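You operate a simulated robot arm through the tools that you are given. There is no shell and no other tool. Be economical: measure what you need, move in short steps, check, and stop when the job is done.

Carry out the task below with a simulated robot arm. There is one attempt and no reset: what you move stays moved.

TASK
Keep a Leaf sample in the jar and close the Leaf canister.
Fine: pour from the beaker to the jar's 100 line, none spilt, beaker back; teal dip tube into the rinse tank; orange stopper on the canister; the jar, the blue stopper, the levers, the other tubes and the canisters stay.

It is judged by the outcome, as a careful person would: the job done as asked, and still so three seconds after it is handed in. It fails if anything else is knocked over, pushed out of place, dropped, spilled or broken. Lids that push on must go on centred and level and be pressed home; caps that screw on are set level and turned clockwise until they are tight.

THE ROBOT
A 6-joint arm with a two-finger parallel gripper, fixed in place. Base frame: the origin is at the foot of the arm, x ahead of it, y to its left, z up. Lengths are in mm, angles in rad, forces in N, time in s.
With the tool pointing down near the work surface it reaches from about 100 to 620 mm from the base axis. Its first joint turns from -1.152 to 1.152 rad. Payload 2.9 kg.
Tool frame: the origin (TCP) lies between the finger pads and is the grasp point; the fingertips stand 30 mm ahead of it; z points along the fingers, y is the line along which they close. The gripper opens to 110 mm. The fingers are 20 mm wide and 10 mm thick; the gripper's body (48 by 112 mm) begins 55 mm behind the TCP.
Orientation is that of the tool frame in the base frame, as a unit quaternion [w, x, y, z]. With the fingers straight down and closing along the base's y, the tool's x points along the base's -x, its y along +y and its z along -z.

THE INTERFACE
- The arm moves only by the tool drive_tool. Its argument "rows" is text: rows parted by semicolons, each of 6 numbers parted by spaces: the shift along the tool's x, y, z in mm, then the turn, a rotation vector about the tool's x, y, z in rad. In form: tx ty tz ax ay az; .... A call has 1 to 10 rows; each row is the pose to reach, as a shift and turn from the pose commanded when the call began, along the tool's axes at that moment. "hand" is the finger opening in mm, from 0 to 110, set as the call begins (left out, the last holds). A row lasts 0.2 s, in which the tool goes at most 50 mm and 0.15 rad; a call with a longer step from one row to the next is refused whole, and so is a gripper value outside its range. A pose out of reach is approached as far as the arm can. The call stops where the force on the tool passes 40 N (or 10 N more than at its start, if that is more) or the arm is blocked; 0.2 s more then pass. Each finger travels about 108 mm/s and halts on what it meets, pressing with about 22 N; the grip force reading is that of the motor and also rises with nothing between the fingers. The clock runs only during rows and for 0.2 s after the last one: add rows that repeat a pose to give the fingers time. The reply holds the time, the measured pose of the TCP, the force on the tool along the base axes, the opening and the grip force, in the units named above and with some noise.
- Cameras (640 x 400 px; columns grow to the right, rows downward): "scene" is fixed at [78.5, 432.6, 1382.8]; the picture's right is [-0.74, -0.68, 0.00], its down [-0.39, 0.43, -0.81] and it looks along [0.55, -0.60, -0.58] (base axes); focal length 367 px, centre (320, 200). "wrist" rides on the gripper at [72, 17, -103] in the tool frame; the picture's right is [-0.23, 0.97, 0.00], its down [-0.76, -0.18, -0.62] and it looks along [-0.61, -0.14, 0.78] (tool axes); focal length 222 px, centre (320, 200). There is no depth. A picture from a camera that has moved, and an enlarged one, comes with that camera's place and axes in the base frame and with its lens.
- camera(camera): a new picture of that camera. No time passes.
- enlarge(camera, box): a new picture of the part [left, top, right, bottom] of that camera's present view, enlarged. No time passes.
- hand_in(): hands the job in; it is judged then, once.

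Work in short steps. Places have to be worked out from the pictures, the camera data and where the tool is seen: move nearer, look again, correct. Check each grasp and each placing, and mend what went wrong. You have 120 turns and 64 pictures in all, those below and enlarged ones among them. Open the gripper and draw the arm clear of the work before you hand the job in, unless the task says otherwise.

The tools are called after ">>>" as name(argument=value, ...) on one line, values as JSON. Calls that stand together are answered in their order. drive_tool: Moves the arm, as the interface text tells. Its arguments: {"type":"object","properties":{"rows":{"type":"string"},"hand":{"type":"number"}},"required":["rows"]} The other tools are called the same way: camera (camera) takes a picture; enlarge (camera, box) takes an enlarged picture of a part of a camera's view; hand_in () hands the job in.

At the start:

```text
t: 0.0
tool_pos: [468.2, -28.1, 1122.1]
orientation: [-0.001, 0.0, 1.0, 0.0]
ft_force: [-0.3, -0.4, 0.2]
width: 109.9
grip_force: 0.0
```

scene: 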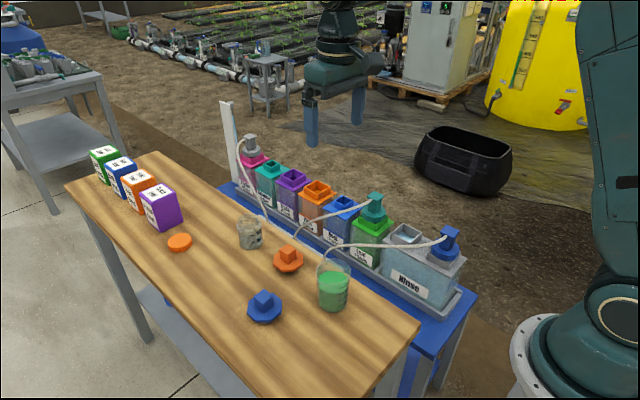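
wrist: 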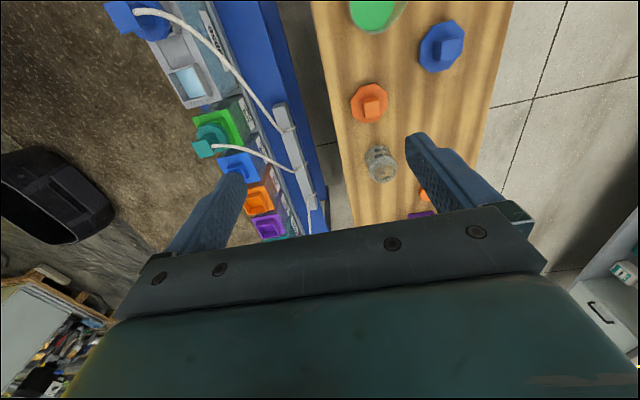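

I begin by enlarging the scene view to identify the canisters, tubes, beaker and jar.

>>> enlarge(camera="scene", box=[220, 120, 480, 330])

>>> enlarge(camera="scene", box=[220, 190, 380, 330])

>>> enlarge(camera="scene", box=[330, 180, 480, 310])

```text
1.90 times, centred on (350, 225) of scene
camera zoom: at [78.5, 432.6, 1382.8], right [-0.74, -0.68, 0.0], down [-0.39, 0.43, -0.81], along [0.55, -0.6, -0.58], focal length 699 px, centre (263, 152)
```

zoom: 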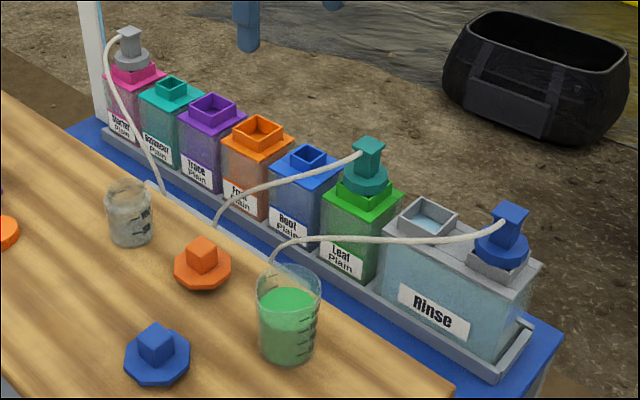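

```text
2.86 times, centred on (300, 260) of scene
camera zoom: at [78.5, 432.6, 1382.8], right [-0.74, -0.68, 0.0], down [-0.39, 0.43, -0.81], along [0.55, -0.6, -0.58], focal length 1049 px, centre (377, 29)
```

zoom: 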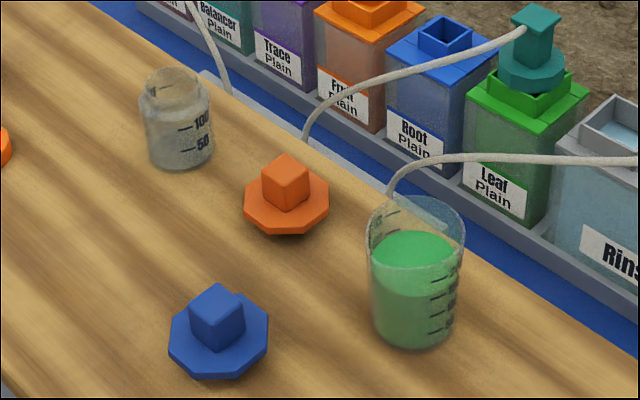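

```text
3.08 times, centred on (405, 245) of scene
camera zoom: at [78.5, 432.6, 1382.8], right [-0.74, -0.68, 0.0], down [-0.39, 0.43, -0.81], along [0.55, -0.6, -0.58], focal length 1130 px, centre (58, 62)
```

zoom: 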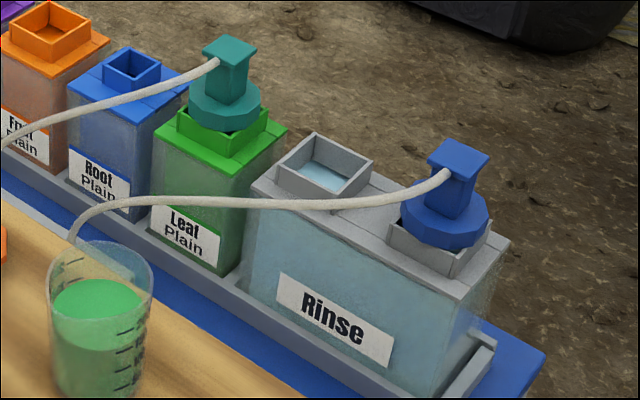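

The bench triangulates to about z≈795, with the beaker, orange stopper and jar in a line at y≈58 and the canisters lower at y≈-320. I move back and down for a closer wrist view.

>>> drive_tool(rows="30 22 30 0 0 0;60 44 60 0 0 0;90 66 90 0 0 0;118 88 122 0 0 0")

>>> camera(camera="wrist")

```text
t: 1.0
tool_pos: [349.9, 60.7, 1000.1]
orientation: [0.0, 0.0, 1.0, -0.001]
ft_force: [0.0, 0.0, 0.4]
width: 109.9
grip_force: 0.0
```

```text
58 pictures are left
camera wrist: at [277.4, 76.2, 1104.5], right [0.23, 0.97, 0.0], down [0.76, -0.18, 0.62], along [0.61, -0.14, -0.78], focal length 222 px, centre (320, 200)
```

wrist: 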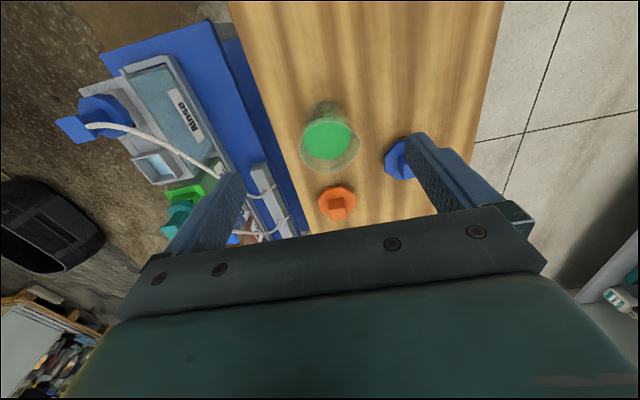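

The wrist view confirms the beaker at about (397,60). Next I zoom on the jar and beaker with the scene camera to measure their sizes and the marks.

>>> enlarge(camera="scene", box=[230, 205, 270, 255])

>>> enlarge(camera="scene", box=[300, 245, 370, 320])

```text
8.00 times, centred on (250, 230) of scene
camera zoom: at [78.5, 432.6, 1382.8], right [-0.74, -0.68, 0.0], down [-0.39, 0.43, -0.81], along [0.55, -0.6, -0.58], focal length 2937 px, centre (880, -40)
```

zoom: 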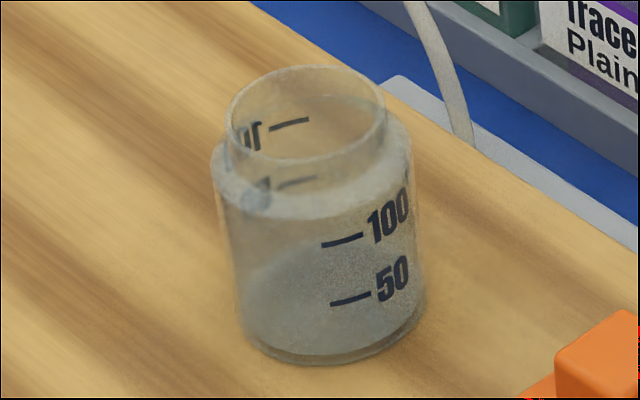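

```text
5.33 times, centred on (335, 282) of scene
camera zoom: at [78.5, 432.6, 1382.8], right [-0.74, -0.68, 0.0], down [-0.39, 0.43, -0.81], along [0.55, -0.6, -0.58], focal length 1958 px, centre (240, -240)
```

zoom: 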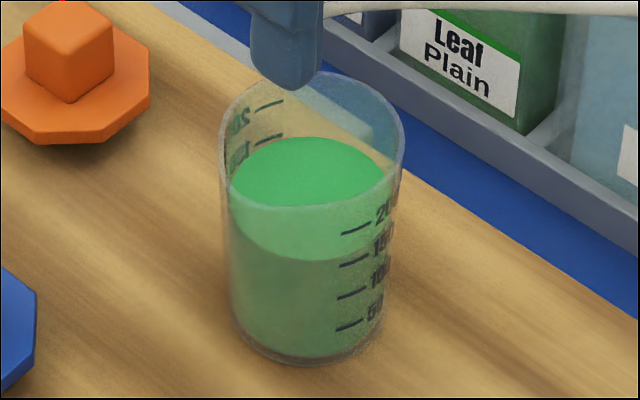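

Beaker: about 65 mm wide and 80 mm tall. The plan is a side grasp with the tool pitched forward, then pitching the tool down to pour towards +x. First I turn to the pre-grasp pitch in free air.

>>> drive_tool(rows="6 0 6 0 -0.142 0;11 0 12 0 -0.284 0;17 0 19 0 -0.425 0;22 0 25 0 -0.567 0;28 0 31 0 -0.709 0;33 0 37 0 -0.851 0;39 0 44 0 -0.992 0;44 0 50 0 -1.134 0")

>>> camera(camera="scene")

>>> camera(camera="wrist")

```text
t: 2.8
tool_pos: [413.0, 115.8, 956.3]
orientation: [0.531, -0.001, 0.848, 0.0]
ft_force: [0.5, -0.3, 0.3]
width: 110.4
grip_force: 0.1
out of reach, approached as far as the arm can: row 4, 5, 6, 7, 8
```

```text
55 pictures are left
```

scene: 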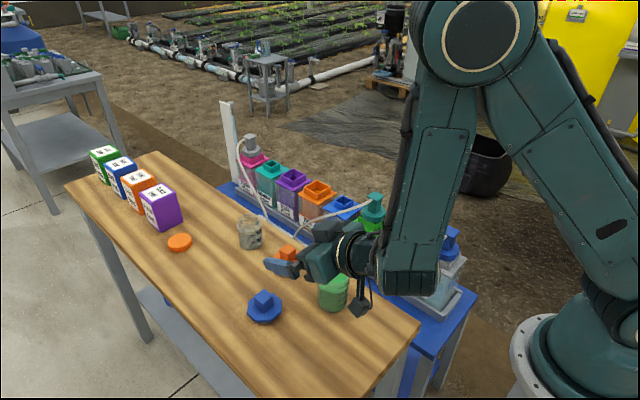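

```text
54 pictures are left
camera wrist: at [288.0, 130.8, 936.0], right [0.1, 0.97, 0.2], down [-0.23, -0.18, 0.96], along [0.97, -0.14, 0.2], focal length 222 px, centre (320, 200)
```

wrist: 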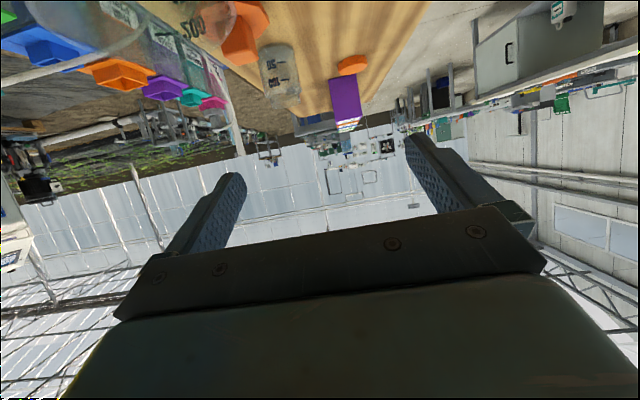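

That pitch put the wrist too near the base, and the camera housing hangs below the hand. Approaching the beaker from its -y side (tool heading +y, camera up) is better. First I turn back to tool-down.

>>> drive_tool(rows="-6 0 -3 0 0.14 0;-12 0 -6 0 0.28 0;-18 0 -9 0 0.42 0;-24 0 -12 0 0.56 0;-30 0 -15 0 0.7 0;-36 0 -18 0 0.84 0;-36 0 -18 0 0.98 0;-36 0 -18 0 1.12 0")

```text
t: 4.6
tool_pos: [413.0, 116.1, 995.9]
orientation: [0.006, 0.0, 1.0, -0.001]
ft_force: [0.6, -0.2, -0.1]
width: 109.8
grip_force: 0.1
```

Back to tool-down at (413,116,996). Now I roll the hand +90° so that tool x points to +y, and shift to the -y side.

>>> drive_tool(rows="2 -18 -1 0 0 0.15;4 -36 -2 0 0 0.3;6 -54 -3 0 0 0.45;8 -72 -4 0 0 0.6;10 -90 -4 0 0 0.75;12 -108 -4 0 0 0.9;14 -126 -4 0 0 1.05;16 -144 -4 0 0 1.2;16 -162 -4 0 0 1.35;16 -176 -4 0 0 1.5")

```text
t: 6.8
tool_pos: [394.4, -61.3, 998.9]
orientation: [0.005, 0.683, 0.73, 0.004]
ft_force: [0.9, -0.2, -0.7]
width: 110.1
grip_force: 0.2
```

Rolled successfully. Now I pitch the tool up towards heading +y by 1.134 rad in place.

>>> drive_tool(rows="0 0 0 0 0.142 0;0 0 0 0 0.284 0;0 0 0 0 0.425 0;0 0 0 0 0.567 0;0 0 0 0 0.709 0;0 0 0 0 0.851 0;0 0 0 0 0.992 0;0 0 0 0 1.134 0")

>>> camera(camera="wrist")

>>> camera(camera="scene")

```text
t: 8.6
tool_pos: [382.2, -46.1, 983.9]
orientation: [-0.387, 0.573, 0.62, 0.37]
ft_force: [-0.3, 1.2, 0.8]
width: 109.9
grip_force: 0.1
out of reach, approached as far as the arm can: row 8
```

```text
53 pictures are left
camera wrist: at [400.6, -108.3, 1094.0], right [0.98, -0.03, -0.19], down [-0.11, -0.9, -0.43], along [-0.16, 0.44, -0.88], focal length 222 px, centre (320, 200)
```

wrist: 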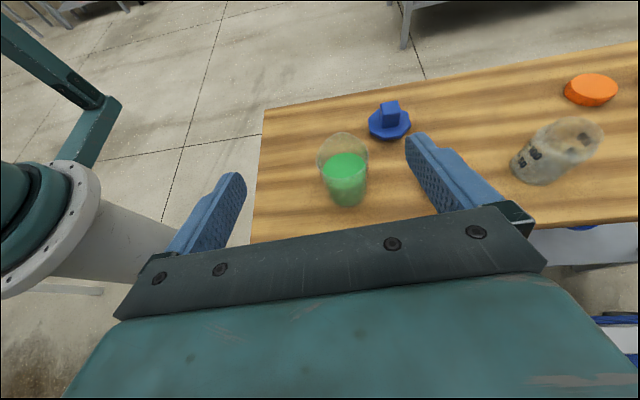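

```text
52 pictures are left
```

scene: 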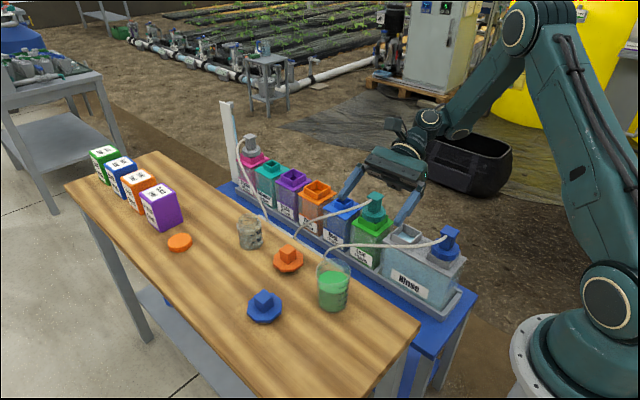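

The tool now points at +y, about 25° below horizontal, and the beaker is at about (390,60). I descend to the pre-grasp point 100 mm back from it, with the pitch slightly reduced.

>>> drive_tool(rows="-20 3 15 0 -0.04 0;-40 6 30 0 -0.087 0;-60 9 45 0 -0.087 0;-81 13 59 0 -0.087 0")

>>> camera(camera="wrist")

```text
t: 9.6
tool_pos: [393.9, -24.9, 884.6]
orientation: [-0.362, 0.588, 0.637, 0.344]
ft_force: [0.4, -0.4, 0.8]
width: 110.1
grip_force: 0.0
```

```text
51 pictures are left
camera wrist: at [413.1, -78.8, 999.7], right [0.98, -0.04, -0.18], down [-0.11, -0.93, -0.35], along [-0.15, 0.36, -0.92], focal length 222 px, centre (320, 200)
```

wrist: 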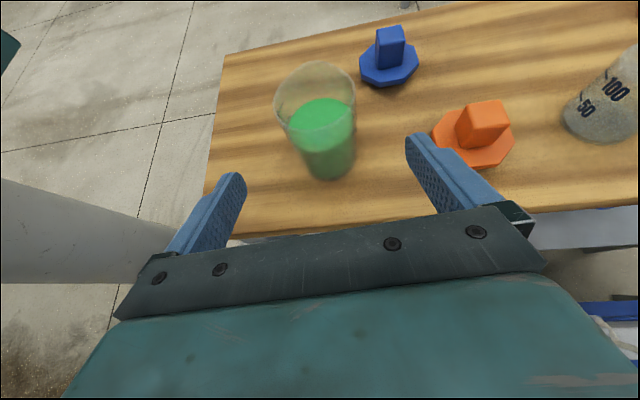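

The pre-grasp is well aligned, with the beaker between the fingers. I advance along the tool axis to the beaker.

>>> drive_tool(rows="0 1 25 0 0 0;1 2 50 0 0 0;1 3 75 0 0 0;1 3 95 0 0 0")

>>> camera(camera="wrist")

>>> enlarge(camera="scene", box=[280, 225, 380, 320])

```text
t: 10.6
tool_pos: [392.7, 57.8, 838.0]
orientation: [-0.361, 0.589, 0.636, 0.345]
ft_force: [0.7, 0.2, -0.3]
width: 110.1
grip_force: 0.2
```

```text
50 pictures are left
camera wrist: at [410.8, 4.3, 953.5], right [0.98, -0.04, -0.18], down [-0.11, -0.93, -0.35], along [-0.15, 0.36, -0.92], focal length 222 px, centre (320, 200)
```

wrist: 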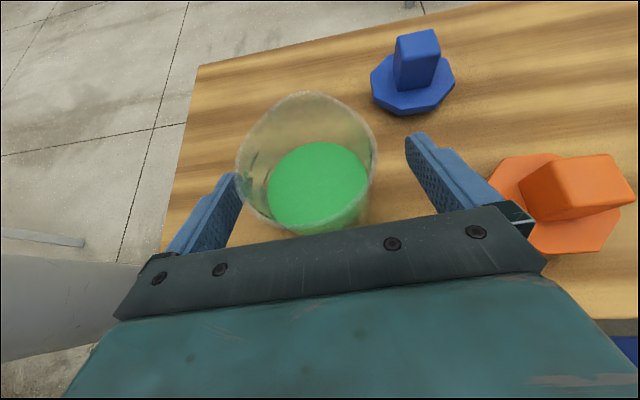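

```text
4.21 times, centred on (330, 272) of scene
camera zoom: at [78.5, 432.6, 1382.8], right [-0.74, -0.68, 0.0], down [-0.39, 0.43, -0.81], along [0.55, -0.6, -0.58], focal length 1546 px, centre (278, -105)
```

zoom: 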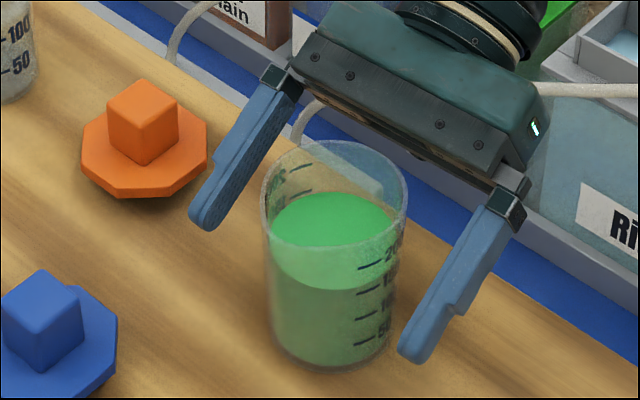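

The beaker sits centred between the open fingers, so I close on it.

>>> drive_tool(rows="0 0 0 0 0 0;0 0 0 0 0 0;0 0 0 0 0 0;0 0 0 0 0 0", hand=30)

>>> camera(camera="wrist")

```text
t: 11.6
tool_pos: [391.7, 57.4, 838.4]
orientation: [-0.361, 0.588, 0.636, 0.345]
ft_force: [0.7, 1.6, -0.2]
width: 65.4
grip_force: 22.2
```

```text
48 pictures are left
camera wrist: at [410.8, 4.2, 953.7], right [0.98, -0.04, -0.18], down [-0.11, -0.93, -0.35], along [-0.15, 0.36, -0.92], focal length 222 px, centre (320, 200)
```

wrist: 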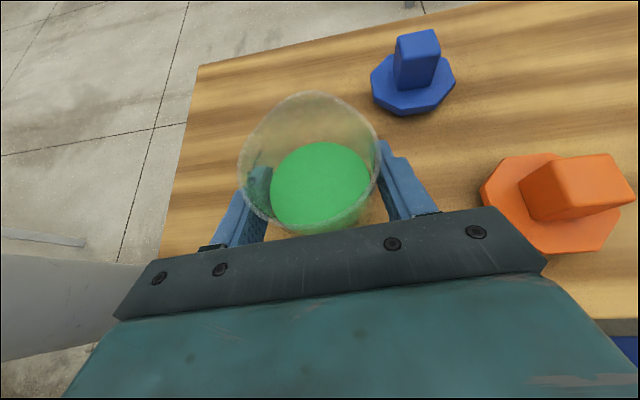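

Gripped at 65.4 mm. I lift slowly by 30 mm and look.

>>> drive_tool(rows="2.6 0 -1.5 0 0 0;6.9 0 -4 0 0 0;13 0.2 -7.5 0 0 0;19.5 0.3 -11.3 0 0 0;26 0.4 -15.1 0 0 0")

>>> enlarge(camera="scene", box=[280, 225, 380, 320])

```text
t: 12.8
tool_pos: [392.4, 57.8, 868.2]
orientation: [-0.361, 0.588, 0.636, 0.345]
ft_force: [0.2, 0.1, -2.7]
width: 66.1
grip_force: 22.1
```

```text
4.21 times, centred on (330, 272) of scene
camera zoom: at [78.5, 432.6, 1382.8], right [-0.74, -0.68, 0.0], down [-0.39, 0.43, -0.81], along [0.55, -0.6, -0.58], focal length 1546 px, centre (278, -105)
```

zoom: 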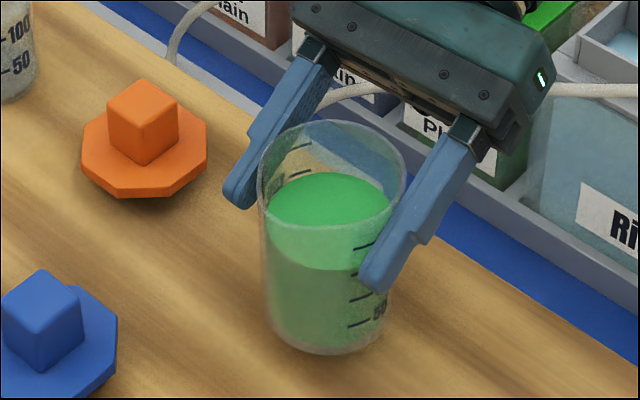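

Firmly held (about 2.7 N of weight). I lift to z≈945, then carry it over towards the jar.

>>> drive_tool(rows="6 0 -3.5 0 0 0;17 0.2 -10 0 0 0;30 0.4 -17.4 0 0 0;43 0.6 -25 0 0 0;56 0.8 -32.5 0 0 0;64 0.9 -37.2 0 0 0;67 1 -39 0 0 0")

```text
t: 14.4
tool_pos: [392.5, 57.4, 945.9]
orientation: [-0.362, 0.587, 0.637, 0.345]
ft_force: [0.0, -0.5, -1.9]
width: 65.8
grip_force: 22.5
```

Now I carry it to (590,0,945) while turning the heading from 94° to about 45°, keeping the beaker upright.

>>> drive_tool(rows="-1.5 7.7 -2.4 -0.030 0 0.017;-4.6 23 -7.3 -0.089 -0.001 0.052;-9 46 -14.6 -0.178 -0.003 0.103;-14 71 -22.5 -0.274 -0.004 0.159;-19 96.5 -30.4 -0.37 -0.005 0.215;-24 121.6 -38.3 -0.466 -0.007 0.271;-29 146.7 -46.2 -0.562 -0.008 0.327;-33.4 170 -53.5 -0.651 -0.01 0.378;-36.5 185 -58.4 -0.71 -0.011 0.413;-38 193 -60.8 -0.74 -0.011 0.43")

>>> enlarge(camera="scene", box=[210, 150, 350, 280])

>>> camera(camera="wrist")

```text
t: 16.6
tool_pos: [589.2, -0.6, 947.0]
orientation: [-0.186, 0.8, 0.334, 0.463]
ft_force: [0.0, 0.6, -1.7]
width: 65.8
grip_force: 21.8
```

```text
3.08 times, centred on (280, 215) of scene
camera zoom: at [78.5, 432.6, 1382.8], right [-0.74, -0.68, 0.0], down [-0.39, 0.43, -0.81], along [0.55, -0.6, -0.58], focal length 1130 px, centre (443, 154)
```

zoom: 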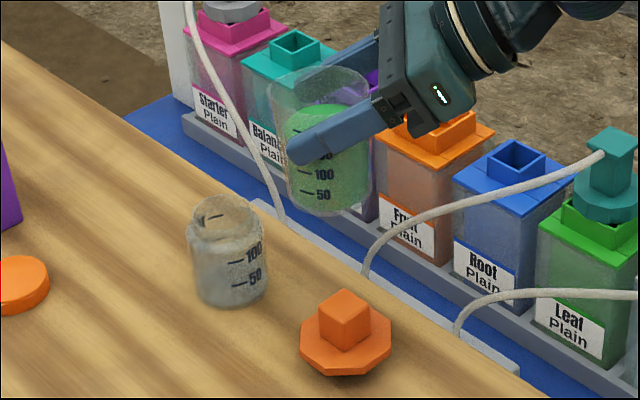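

```text
45 pictures are left
camera wrist: at [563.1, -50.8, 1061.6], right [0.61, -0.77, -0.18], down [-0.77, -0.53, -0.35], along [0.17, 0.36, -0.92], focal length 222 px, centre (320, 200)
```

wrist: 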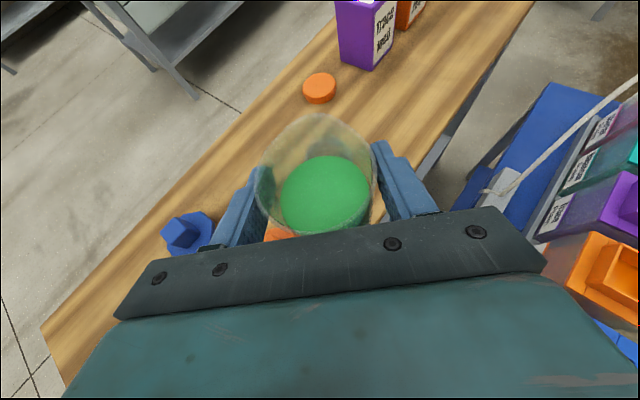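

The wrist view shows the rim farther from the camera than at the grasp, so the beaker slid about 20 mm down in the fingers and then held. I test a modest 24° tilt, safe from spilling, to see whether the beaker follows the hand.

>>> drive_tool(rows="0 0 0 0 -0.05 0;0 0 0 0 -0.12 0;0 0 0 0 -0.19 0;0 0 0 0 -0.26 0;0 0 0 0 -0.33 0;0 0 0 0 -0.39 0;0 0 0 0 -0.42 0")

>>> enlarge(camera="scene", box=[210, 150, 350, 280])

>>> camera(camera="wrist")

```text
t: 18.2
tool_pos: [590.2, -1.5, 946.1]
orientation: [-0.112, 0.878, 0.366, 0.286]
ft_force: [-0.6, -0.7, -1.9]
width: 65.7
grip_force: 21.8
```

```text
3.08 times, centred on (280, 215) of scene
camera zoom: at [78.5, 432.6, 1382.8], right [-0.74, -0.68, 0.0], down [-0.39, 0.43, -0.81], along [0.55, -0.6, -0.58], focal length 1130 px, centre (443, 154)
```

zoom: 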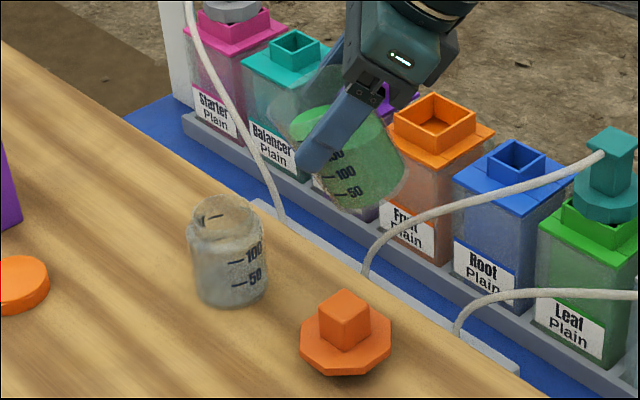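

```text
43 pictures are left
camera wrist: at [599.4, -14.1, 1073.1], right [0.56, -0.82, -0.12], down [-0.82, -0.57, 0.06], along [-0.12, 0.07, -0.99], focal length 222 px, centre (320, 200)
```

wrist: 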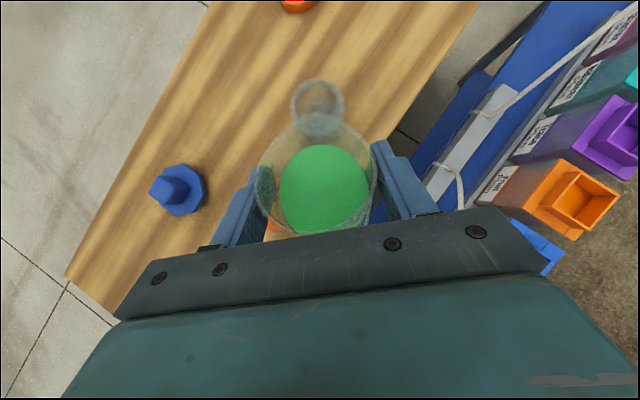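

The beaker follows the tilt rigidly, and the wrist view puts the jar mouth at about (647,54), in line with the heading. I bring the lip over the jar mouth at about 30° tilt, still before the pour point.

>>> drive_tool(rows="0 0 6 0 -0.02 0;0.4 0.2 19 0 -0.05 0;0.8 0.4 33 0 -0.08 0;1.2 0.6 47 0 -0.1 0;1.4 0.7 57 0 -0.1 0;1.5 0.7 62 0 -0.1 0")

>>> enlarge(camera="scene", box=[215, 170, 315, 260])

>>> camera(camera="wrist")

```text
t: 19.6
tool_pos: [618.0, 25.6, 896.7]
orientation: [-0.095, 0.891, 0.371, 0.243]
ft_force: [-0.1, -0.1, -2.0]
width: 65.5
grip_force: 22.3
```

```text
4.44 times, centred on (265, 215) of scene
camera zoom: at [78.5, 432.6, 1382.8], right [-0.74, -0.68, 0.0], down [-0.39, 0.43, -0.81], along [0.55, -0.6, -0.58], focal length 1632 px, centre (564, 133)
```

zoom: 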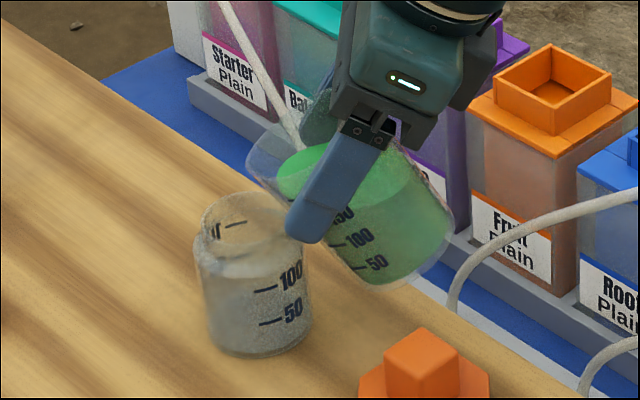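

```text
41 pictures are left
camera wrist: at [635.6, 20.4, 1023.2], right [0.55, -0.83, -0.1], down [-0.81, -0.56, 0.15], along [-0.18, 0.0, -0.98], focal length 222 px, centre (320, 200)
```

wrist: 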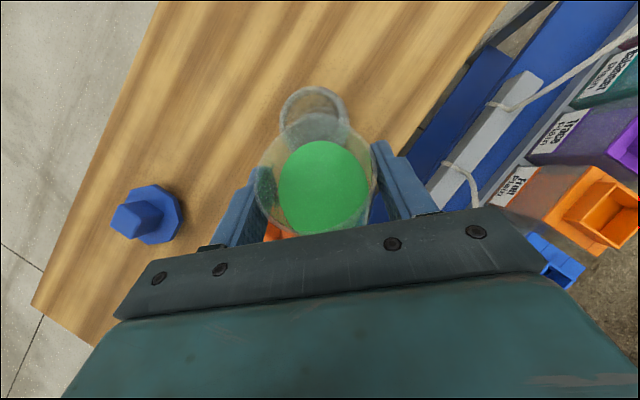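

The lip is above the jar mouth, about 8 mm short of its centre. I tilt to 40° about the lip and look for the first flow.

>>> drive_tool(rows="1 0 -1 0 -0.04 0;2 0 -2 0 -0.08 0;3 0 -3 0 -0.12 0;3.7 0 -3.7 0 -0.15 0;4.2 0 -4.3 0 -0.175 0;4.2 0 -4.3 0 -0.175 0")

>>> enlarge(camera="scene", box=[215, 170, 315, 260])

```text
t: 21.0
tool_pos: [618.8, 26.8, 903.0]
orientation: [-0.062, 0.909, 0.378, 0.163]
ft_force: [0.5, -0.8, -1.8]
width: 65.7
grip_force: 22.2
```

```text
4.44 times, centred on (265, 215) of scene
camera zoom: at [78.5, 432.6, 1382.8], right [-0.74, -0.68, 0.0], down [-0.39, 0.43, -0.81], along [0.55, -0.6, -0.58], focal length 1632 px, centre (564, 133)
```

zoom: 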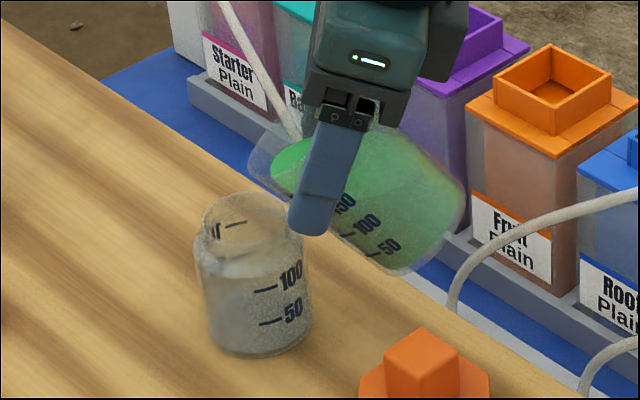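

No flow yet at 40°. I continue slowly to 46°.

>>> drive_tool(rows="0.8 0 -0.9 0 -0.035 0;1.7 0 -1.8 0 -0.07 0;2.5 0 -2.7 0 -0.105 0;2.5 0 -2.7 0 -0.105 0")

>>> enlarge(camera="scene", box=[215, 170, 315, 260])

```text
t: 22.0
tool_pos: [620.4, 27.1, 905.7]
orientation: [-0.041, 0.917, 0.38, 0.115]
ft_force: [-0.1, 0.6, -2.3]
width: 65.5
grip_force: 21.9
```

```text
4.44 times, centred on (265, 215) of scene
camera zoom: at [78.5, 432.6, 1382.8], right [-0.74, -0.68, 0.0], down [-0.39, 0.43, -0.81], along [0.55, -0.6, -0.58], focal length 1632 px, centre (564, 133)
```

zoom: 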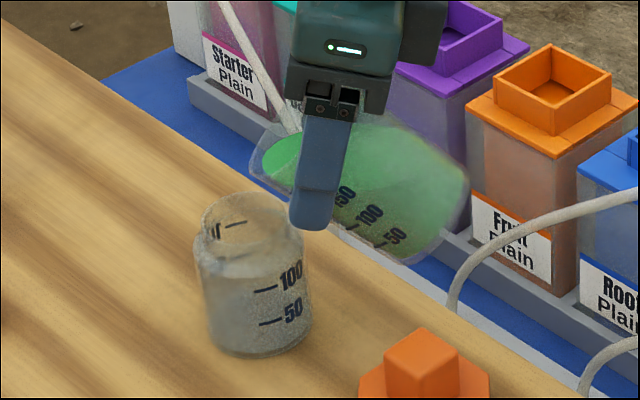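

Liquid is close to the lip. I tilt to 51° and lower the lip 5 mm.

>>> drive_tool(rows="0.3 0 0.9 0 -0.029 0;0.6 0 1.8 0 -0.058 0;0.9 0 2.6 0 -0.087 0;0.9 0 2.6 0 -0.087 0")

>>> enlarge(camera="scene", box=[215, 170, 315, 260])

```text
t: 23.0
tool_pos: [620.2, 28.0, 903.9]
orientation: [-0.024, 0.921, 0.382, 0.075]
ft_force: [-0.6, 0.9, -1.8]
width: 65.3
grip_force: 22.1
```

```text
4.44 times, centred on (265, 215) of scene
camera zoom: at [78.5, 432.6, 1382.8], right [-0.74, -0.68, 0.0], down [-0.39, 0.43, -0.81], along [0.55, -0.6, -0.58], focal length 1632 px, centre (564, 133)
```

zoom: 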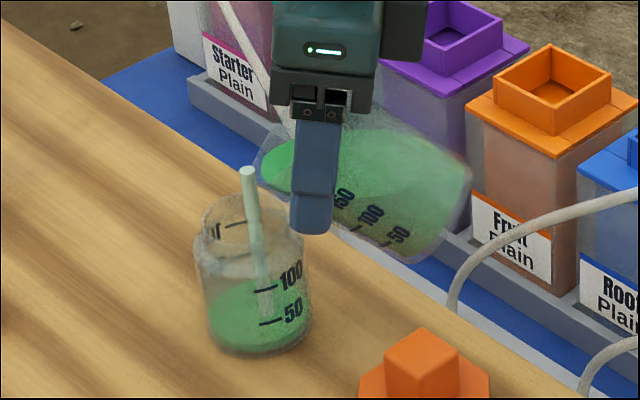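

It's flowing cleanly into the jar. I hold briefly and check the level.

>>> drive_tool(rows="0 0 0 0 0 0;0 0 0 0 0 0")

>>> enlarge(camera="scene", box=[215, 170, 315, 260])

```text
t: 23.6
tool_pos: [622.5, 28.7, 903.7]
orientation: [-0.025, 0.921, 0.382, 0.076]
ft_force: [0.1, -0.9, -0.6]
width: 65.4
grip_force: 21.9
```

```text
4.44 times, centred on (265, 215) of scene
camera zoom: at [78.5, 432.6, 1382.8], right [-0.74, -0.68, 0.0], down [-0.39, 0.43, -0.81], along [0.55, -0.6, -0.58], focal length 1632 px, centre (564, 133)
```

zoom: 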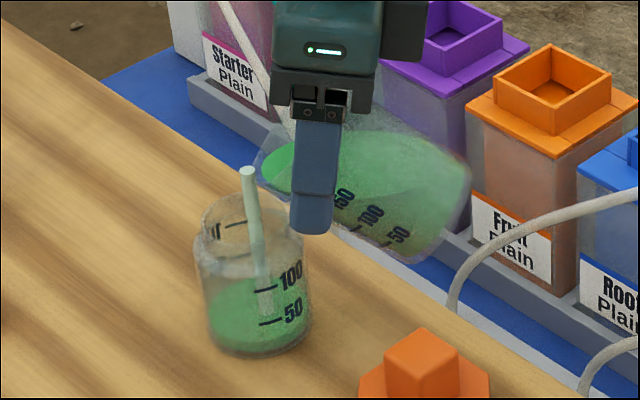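

>>> enlarge(camera="scene", box=[230, 205, 270, 255])

```text
8.00 times, centred on (250, 230) of scene
camera zoom: at [78.5, 432.6, 1382.8], right [-0.74, -0.68, 0.0], down [-0.39, 0.43, -0.81], along [0.55, -0.6, -0.58], focal length 2937 px, centre (880, -40)
```

zoom: 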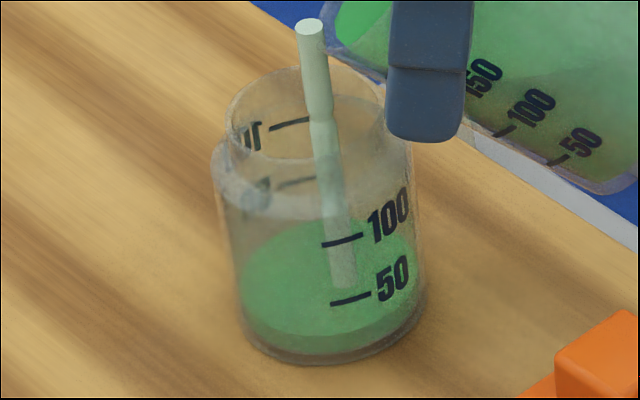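

Level is only about 10 ml. I hold one second to gauge the flow rate.

>>> drive_tool(rows="0 0 0 0 0 0;0 0 0 0 0 0;0 0 0 0 0 0;0 0 0 0 0 0;0 0 0 0 0 0")

>>> enlarge(camera="scene", box=[230, 205, 270, 255])

```text
t: 24.8
tool_pos: [620.3, 29.6, 904.9]
orientation: [-0.025, 0.921, 0.381, 0.076]
ft_force: [0.1, -0.4, -1.6]
width: 65.6
grip_force: 21.5
```

```text
8.00 times, centred on (250, 230) of scene
camera zoom: at [78.5, 432.6, 1382.8], right [-0.74, -0.68, 0.0], down [-0.39, 0.43, -0.81], along [0.55, -0.6, -0.58], focal length 2937 px, centre (880, -40)
```

zoom: 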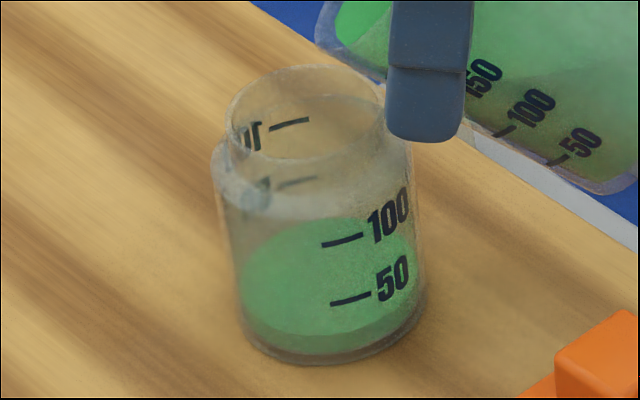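

Flow settled at about 25 ml, so the tilt controls the amount. I tilt slowly to 59° about the lip.

>>> drive_tool(rows="0.7 0 -0.7 0 -0.025 0;1.3 0 -1.3 0 -0.05 0;1.9 0 -1.9 0 -0.075 0;2.5 0 -2.5 0 -0.1 0;3.1 0 -3.1 0 -0.12 0;3.6 0 -3.5 0 -0.14 0;3.6 0 -3.5 0 -0.14 0;3.6 0 -3.5 0 -0.14 0;3.6 0 -3.5 0 -0.14 0;3.6 0 -3.5 0 -0.14 0")

>>> enlarge(camera="scene", box=[230, 205, 270, 255])

```text
t: 27.0
tool_pos: [624.1, 30.7, 909.2]
orientation: [0.002, 0.924, 0.383, 0.011]
ft_force: [0.2, 0.0, -1.2]
width: 65.3
grip_force: 21.8
```

```text
8.00 times, centred on (250, 230) of scene
camera zoom: at [78.5, 432.6, 1382.8], right [-0.74, -0.68, 0.0], down [-0.39, 0.43, -0.81], along [0.55, -0.6, -0.58], focal length 2937 px, centre (880, -40)
```

zoom: 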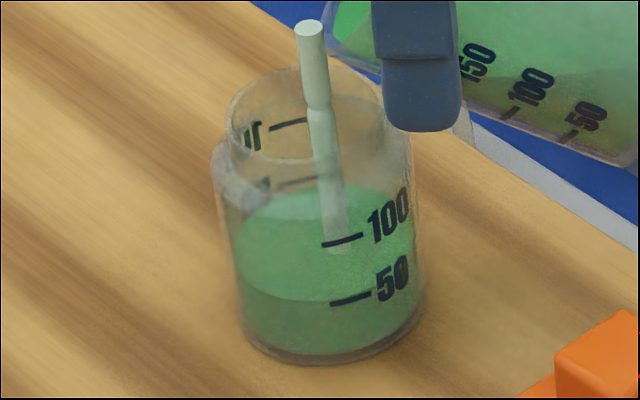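

Level is now about 50 and still streaming. I hold.

>>> drive_tool(rows="0 0 0 0 0 0;0 0 0 0 0 0;0 0 0 0 0 0;0 0 0 0 0 0;0 0 0 0 0 0")

>>> enlarge(camera="scene", box=[230, 205, 270, 255])

```text
t: 28.2
tool_pos: [623.0, 30.5, 907.3]
orientation: [0.002, 0.924, 0.382, 0.011]
ft_force: [0.1, -0.6, -0.9]
width: 65.8
grip_force: 21.7
```

```text
8.00 times, centred on (250, 230) of scene
camera zoom: at [78.5, 432.6, 1382.8], right [-0.74, -0.68, 0.0], down [-0.39, 0.43, -0.81], along [0.55, -0.6, -0.58], focal length 2937 px, centre (880, -40)
```

zoom: 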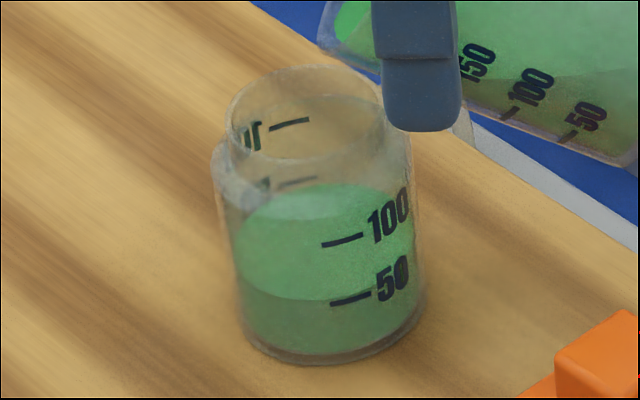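

Settled at about 53. I tilt 6° more.

>>> drive_tool(rows="0.5 0 -0.6 0 -0.022 0;1 0 -1.1 0 -0.044 0;1.5 0 -1.7 0 -0.066 0;2 0 -2.2 0 -0.088 0;2.4 0 -2.7 0 -0.105 0;2.4 0 -2.7 0 -0.105 0;2.4 0 -2.7 0 -0.105 0;2.4 0 -2.7 0 -0.105 0;2.4 0 -2.7 0 -0.105 0;2.4 0 -2.7 0 -0.105 0")

>>> drive_tool(rows="0 0 0 0 0 0;0 0 0 0 0 0;0 0 0 0 0 0;0 0 0 0 0 0")

>>> enlarge(camera="scene", box=[230, 205, 270, 255])

```text
t: 30.4
tool_pos: [623.6, 31.3, 912.1]
orientation: [0.022, 0.923, 0.383, -0.037]
ft_force: [-0.6, 0.0, -1.1]
width: 65.5
grip_force: 22.3
```

```text
t: 31.4
tool_pos: [623.5, 33.5, 911.6]
orientation: [0.022, 0.923, 0.383, -0.037]
ft_force: [0.1, -0.4, -0.6]
width: 65.6
grip_force: 22.0
```

```text
8.00 times, centred on (250, 230) of scene
camera zoom: at [78.5, 432.6, 1382.8], right [-0.74, -0.68, 0.0], down [-0.39, 0.43, -0.81], along [0.55, -0.6, -0.58], focal length 2937 px, centre (880, -40)
```

zoom: 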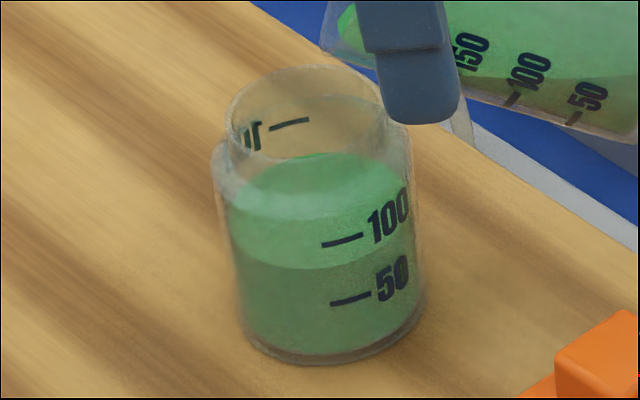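

Level is about 79. I tilt 4° more.

>>> drive_tool(rows="0.4 0 -0.4 0 -0.017 0;0.8 0 -0.9 0 -0.034 0;1.2 0 -1.4 0 -0.051 0;1.6 0 -1.8 0 -0.068 0;1.6 0 -1.8 0 -0.068 0;1.6 0 -1.8 0 -0.068 0;1.6 0 -1.8 0 -0.068 0;1.6 0 -1.8 0 -0.068 0;1.6 0 -1.8 0 -0.068 0;1.6 0 -1.8 0 -0.068 0")

>>> drive_tool(rows="0 0 0 0 0 0;0 0 0 0 0 0;0 0 0 0 0 0;0 0 0 0 0 0")

>>> enlarge(camera="scene", box=[230, 205, 270, 255])

```text
t: 33.6
tool_pos: [625.5, 32.5, 912.4]
orientation: [0.035, 0.921, 0.382, -0.068]
ft_force: [-0.4, 0.4, -1.5]
width: 65.4
grip_force: 21.7
```

```text
t: 34.6
tool_pos: [626.4, 33.2, 912.3]
orientation: [0.036, 0.921, 0.382, -0.068]
ft_force: [-0.7, 0.2, -0.2]
width: 65.4
grip_force: 22.6
```

```text
8.00 times, centred on (250, 230) of scene
camera zoom: at [78.5, 432.6, 1382.8], right [-0.74, -0.68, 0.0], down [-0.39, 0.43, -0.81], along [0.55, -0.6, -0.58], focal length 2937 px, centre (880, -40)
```

zoom: 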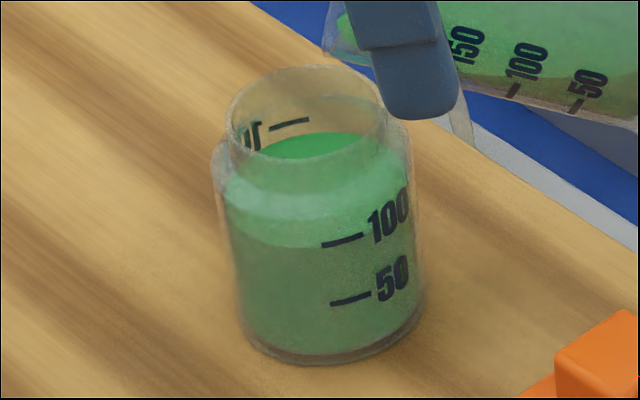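

>>> enlarge(camera="scene", box=[254, 222, 286, 246])

>>> enlarge(camera="scene", box=[256, 225, 286, 244])

```text
16.00 times, centred on (270, 234) of scene
camera zoom: at [78.5, 432.6, 1382.8], right [-0.74, -0.68, 0.0], down [-0.39, 0.43, -0.81], along [0.55, -0.6, -0.58], focal length 5874 px, centre (1120, -344)
```

zoom: 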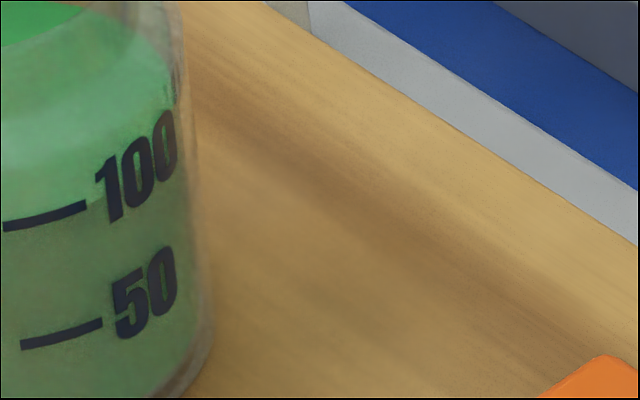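

```text
16.00 times, centred on (271, 234) of scene
camera zoom: at [78.5, 432.6, 1382.8], right [-0.74, -0.68, 0.0], down [-0.39, 0.43, -0.81], along [0.55, -0.6, -0.58], focal length 5874 px, centre (1104, -352)
```

zoom: 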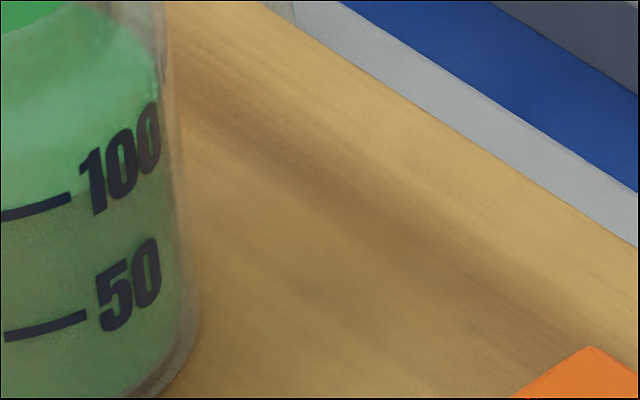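

The level is right on the 100 line and the flow has stopped. I tilt the beaker back upright while rising and backing away from the jar.

>>> drive_tool(rows="-0.5 0 -3 0 0.12 0;-4.5 0 -9.4 0 0.24 0;-10.6 0 -16.6 0 0.37 0;-18.7 0 -23.5 0 0.5 0;-27.7 0 -29.2 0 0.64 0;-37.5 0 -33.8 0 0.77 0;-46 0 -36.5 0 0.9 0;-53.2 0 -37.5 0 1.03 0;-58.3 0 -37.7 0 1.14 0;-61.4 0 -38.2 0 1.2 0")

>>> enlarge(camera="scene", box=[210, 150, 350, 280])

```text
t: 36.8
tool_pos: [585.5, -4.6, 960.6]
orientation: [-0.186, 0.799, 0.334, 0.464]
ft_force: [-0.2, -0.5, -0.7]
width: 65.5
grip_force: 22.6
```

```text
3.08 times, centred on (280, 215) of scene
camera zoom: at [78.5, 432.6, 1382.8], right [-0.74, -0.68, 0.0], down [-0.39, 0.43, -0.81], along [0.55, -0.6, -0.58], focal length 1130 px, centre (443, 154)
```

zoom: 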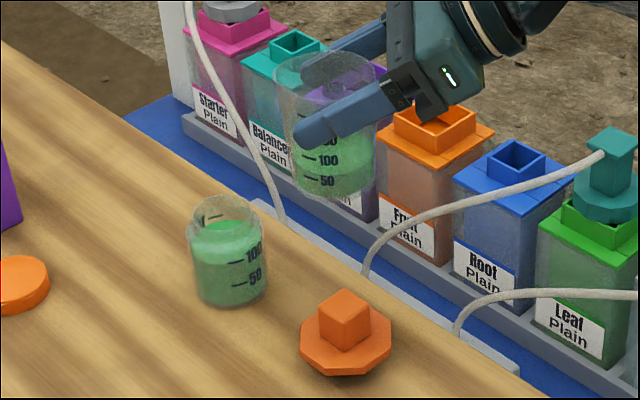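

Jar at 100 and nothing spilt. Now I carry the beaker back over its original spot, reversing the transit.

>>> drive_tool(rows="-2 -7.2 -3 0.030 0 -0.017;-6.2 -21.6 -9.3 0.089 0.001 -0.052;-12.3 -43 -18.6 0.178 0.003 -0.103;-19 -66.7 -28.7 0.274 0.004 -0.159;-25.6 -90 -38.7 0.37 0.005 -0.215;-32.3 -113.5 -48.8 0.466 0.007 -0.271;-39 -137 -58.9 0.562 0.008 -0.327;-45 -158.6 -68.2 0.651 0.01 -0.378;-49.2 -173 -74.4 0.71 0.011 -0.413;-51.3 -180.2 -77.5 0.74 0.011 -0.43")

>>> enlarge(camera="scene", box=[280, 190, 380, 320])

```text
t: 39.0
tool_pos: [393.2, 57.0, 951.1]
orientation: [-0.361, 0.588, 0.637, 0.344]
ft_force: [1.0, -0.3, -0.8]
width: 65.6
grip_force: 22.1
```

```text
3.08 times, centred on (330, 255) of scene
camera zoom: at [78.5, 432.6, 1382.8], right [-0.74, -0.68, 0.0], down [-0.39, 0.43, -0.81], along [0.55, -0.6, -0.58], focal length 1130 px, centre (289, 31)
```

zoom: 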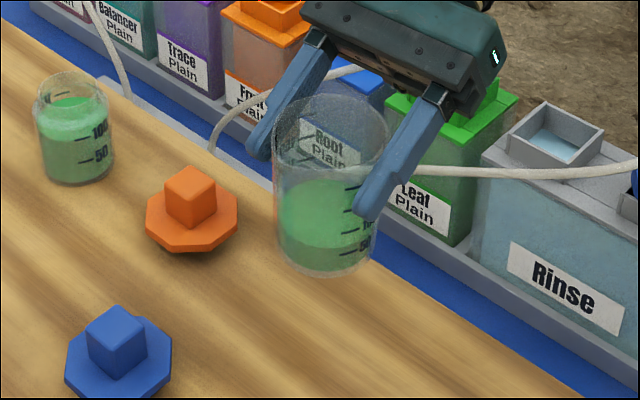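

Over its spot. I descend to about 20 mm above the expected contact.

>>> drive_tool(rows="-10 0 6 0 0 0;-25 -0.3 14.5 0 0 0;-40 -0.5 23 0 0 0;-53 -0.7 31 0 0 0;-61 -0.9 35.5 0 0 0;-63 -0.9 36.7 0 0 0")

>>> enlarge(camera="scene", box=[280, 225, 380, 320])

```text
t: 40.4
tool_pos: [393.6, 57.1, 878.1]
orientation: [-0.361, 0.588, 0.636, 0.345]
ft_force: [-0.2, 0.4, -0.7]
width: 65.5
grip_force: 21.9
```

```text
4.21 times, centred on (330, 272) of scene
camera zoom: at [78.5, 432.6, 1382.8], right [-0.74, -0.68, 0.0], down [-0.39, 0.43, -0.81], along [0.55, -0.6, -0.58], focal length 1546 px, centre (278, -105)
```

zoom: 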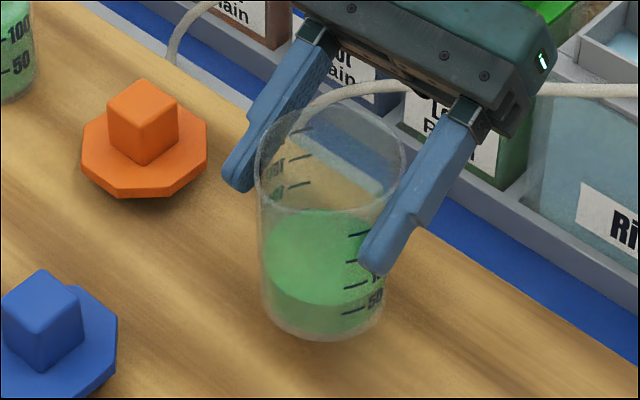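

About 15 mm to go. I lower 11 mm, then feel for contact.

>>> drive_tool(rows="-3.5 0 2 0 0 0;-7 0 4 0 0 0;-9.5 0 5.5 0 0 0")

>>> drive_tool(rows="-0.9 0 0.5 0 0 0;-1.7 0 1 0 0 0;-2.6 0 1.5 0 0 0")

```text
t: 41.2
tool_pos: [394.1, 57.0, 867.5]
orientation: [-0.36, 0.589, 0.636, 0.345]
ft_force: [0.6, 0.3, -0.8]
width: 65.5
grip_force: 22.1
```

```text
t: 42.0
tool_pos: [393.7, 56.8, 864.9]
orientation: [-0.361, 0.589, 0.636, 0.345]
ft_force: [0.0, -0.1, -0.8]
width: 65.5
grip_force: 21.1
```

>>> drive_tool(rows="-0.9 0 0.5 0 0 0;-1.7 0 1 0 0 0;-2.6 0 1.5 0 0 0")

>>> enlarge(camera="scene", box=[280, 225, 380, 320])

```text
t: 42.8
tool_pos: [392.7, 55.1, 861.8]
orientation: [-0.362, 0.588, 0.637, 0.344]
ft_force: [-0.5, -0.1, -1.2]
width: 65.5
grip_force: 21.8
```

```text
4.21 times, centred on (330, 272) of scene
camera zoom: at [78.5, 432.6, 1382.8], right [-0.74, -0.68, 0.0], down [-0.39, 0.43, -0.81], along [0.55, -0.6, -0.58], focal length 1546 px, centre (278, -105)
```

zoom: 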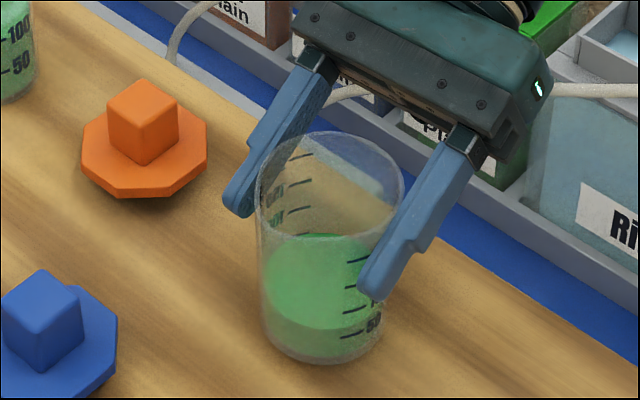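

About 2 mm remain. I continue down gently.

>>> drive_tool(rows="-0.6 -0.5 0.3 0 0 0;-1.2 -1 0.6 0 0 0;-1.8 -1.5 1 0 0 0;-2.4 -1.5 1.3 0 0 0")

```text
t: 43.8
tool_pos: [392.8, 56.3, 858.8]
orientation: [-0.362, 0.587, 0.636, 0.345]
ft_force: [-0.4, 0.1, -1.8]
width: 65.6
grip_force: 21.7
```

>>> drive_tool(rows="-0.7 0 0.4 0 0 0;-1.4 0 0.8 0 0 0")

>>> enlarge(camera="scene", box=[280, 225, 380, 320])

```text
t: 44.4
tool_pos: [392.8, 56.0, 858.7]
orientation: [-0.361, 0.588, 0.636, 0.345]
ft_force: [1.1, 1.2, -0.3]
width: 65.3
grip_force: 22.1
```

```text
4.21 times, centred on (330, 272) of scene
camera zoom: at [78.5, 432.6, 1382.8], right [-0.74, -0.68, 0.0], down [-0.39, 0.43, -0.81], along [0.55, -0.6, -0.58], focal length 1546 px, centre (278, -105)
```

zoom: 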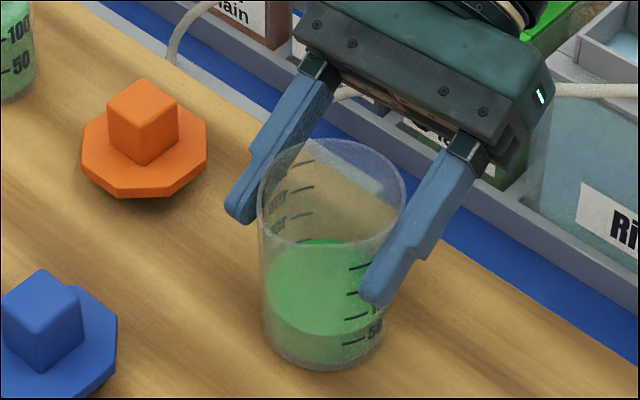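

The rim and base rows match the original picture, so the beaker is standing on the bench. I open the fingers.

>>> drive_tool(rows="0 0 0 0 0 0;0 0 0 0 0 0;0 0 0 0 0 0", hand=100)

>>> drive_tool(rows="0 0 -20 0 0 0;0 0 -45 0 0 0;0 0 -75 0 0 0;0 0 -110 0 0 0")

>>> enlarge(camera="scene", box=[220, 190, 380, 330])

```text
t: 45.2
tool_pos: [393.0, 57.8, 859.8]
orientation: [-0.361, 0.588, 0.636, 0.345]
ft_force: [-0.6, 0.1, 0.4]
width: 99.9
grip_force: 0.1
```

```text
t: 46.2
tool_pos: [397.4, -39.5, 912.9]
orientation: [-0.362, 0.588, 0.635, 0.345]
ft_force: [0.2, -1.3, 0.3]
width: 100.0
grip_force: 0.0
```

```text
2.86 times, centred on (300, 260) of scene
camera zoom: at [78.5, 432.7, 1382.8], right [-0.74, -0.68, 0.0], down [-0.39, 0.43, -0.81], along [0.55, -0.6, -0.58], focal length 1049 px, centre (377, 29)
```

zoom: 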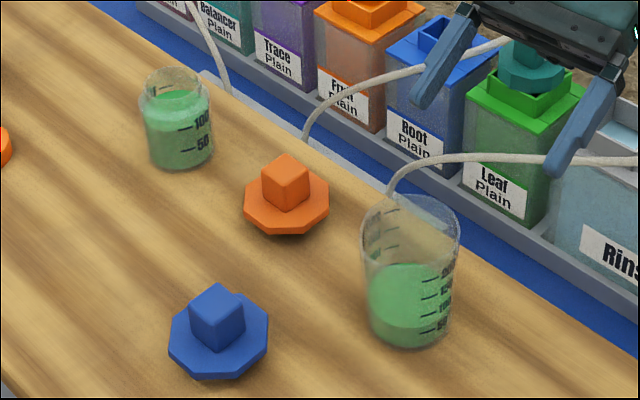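

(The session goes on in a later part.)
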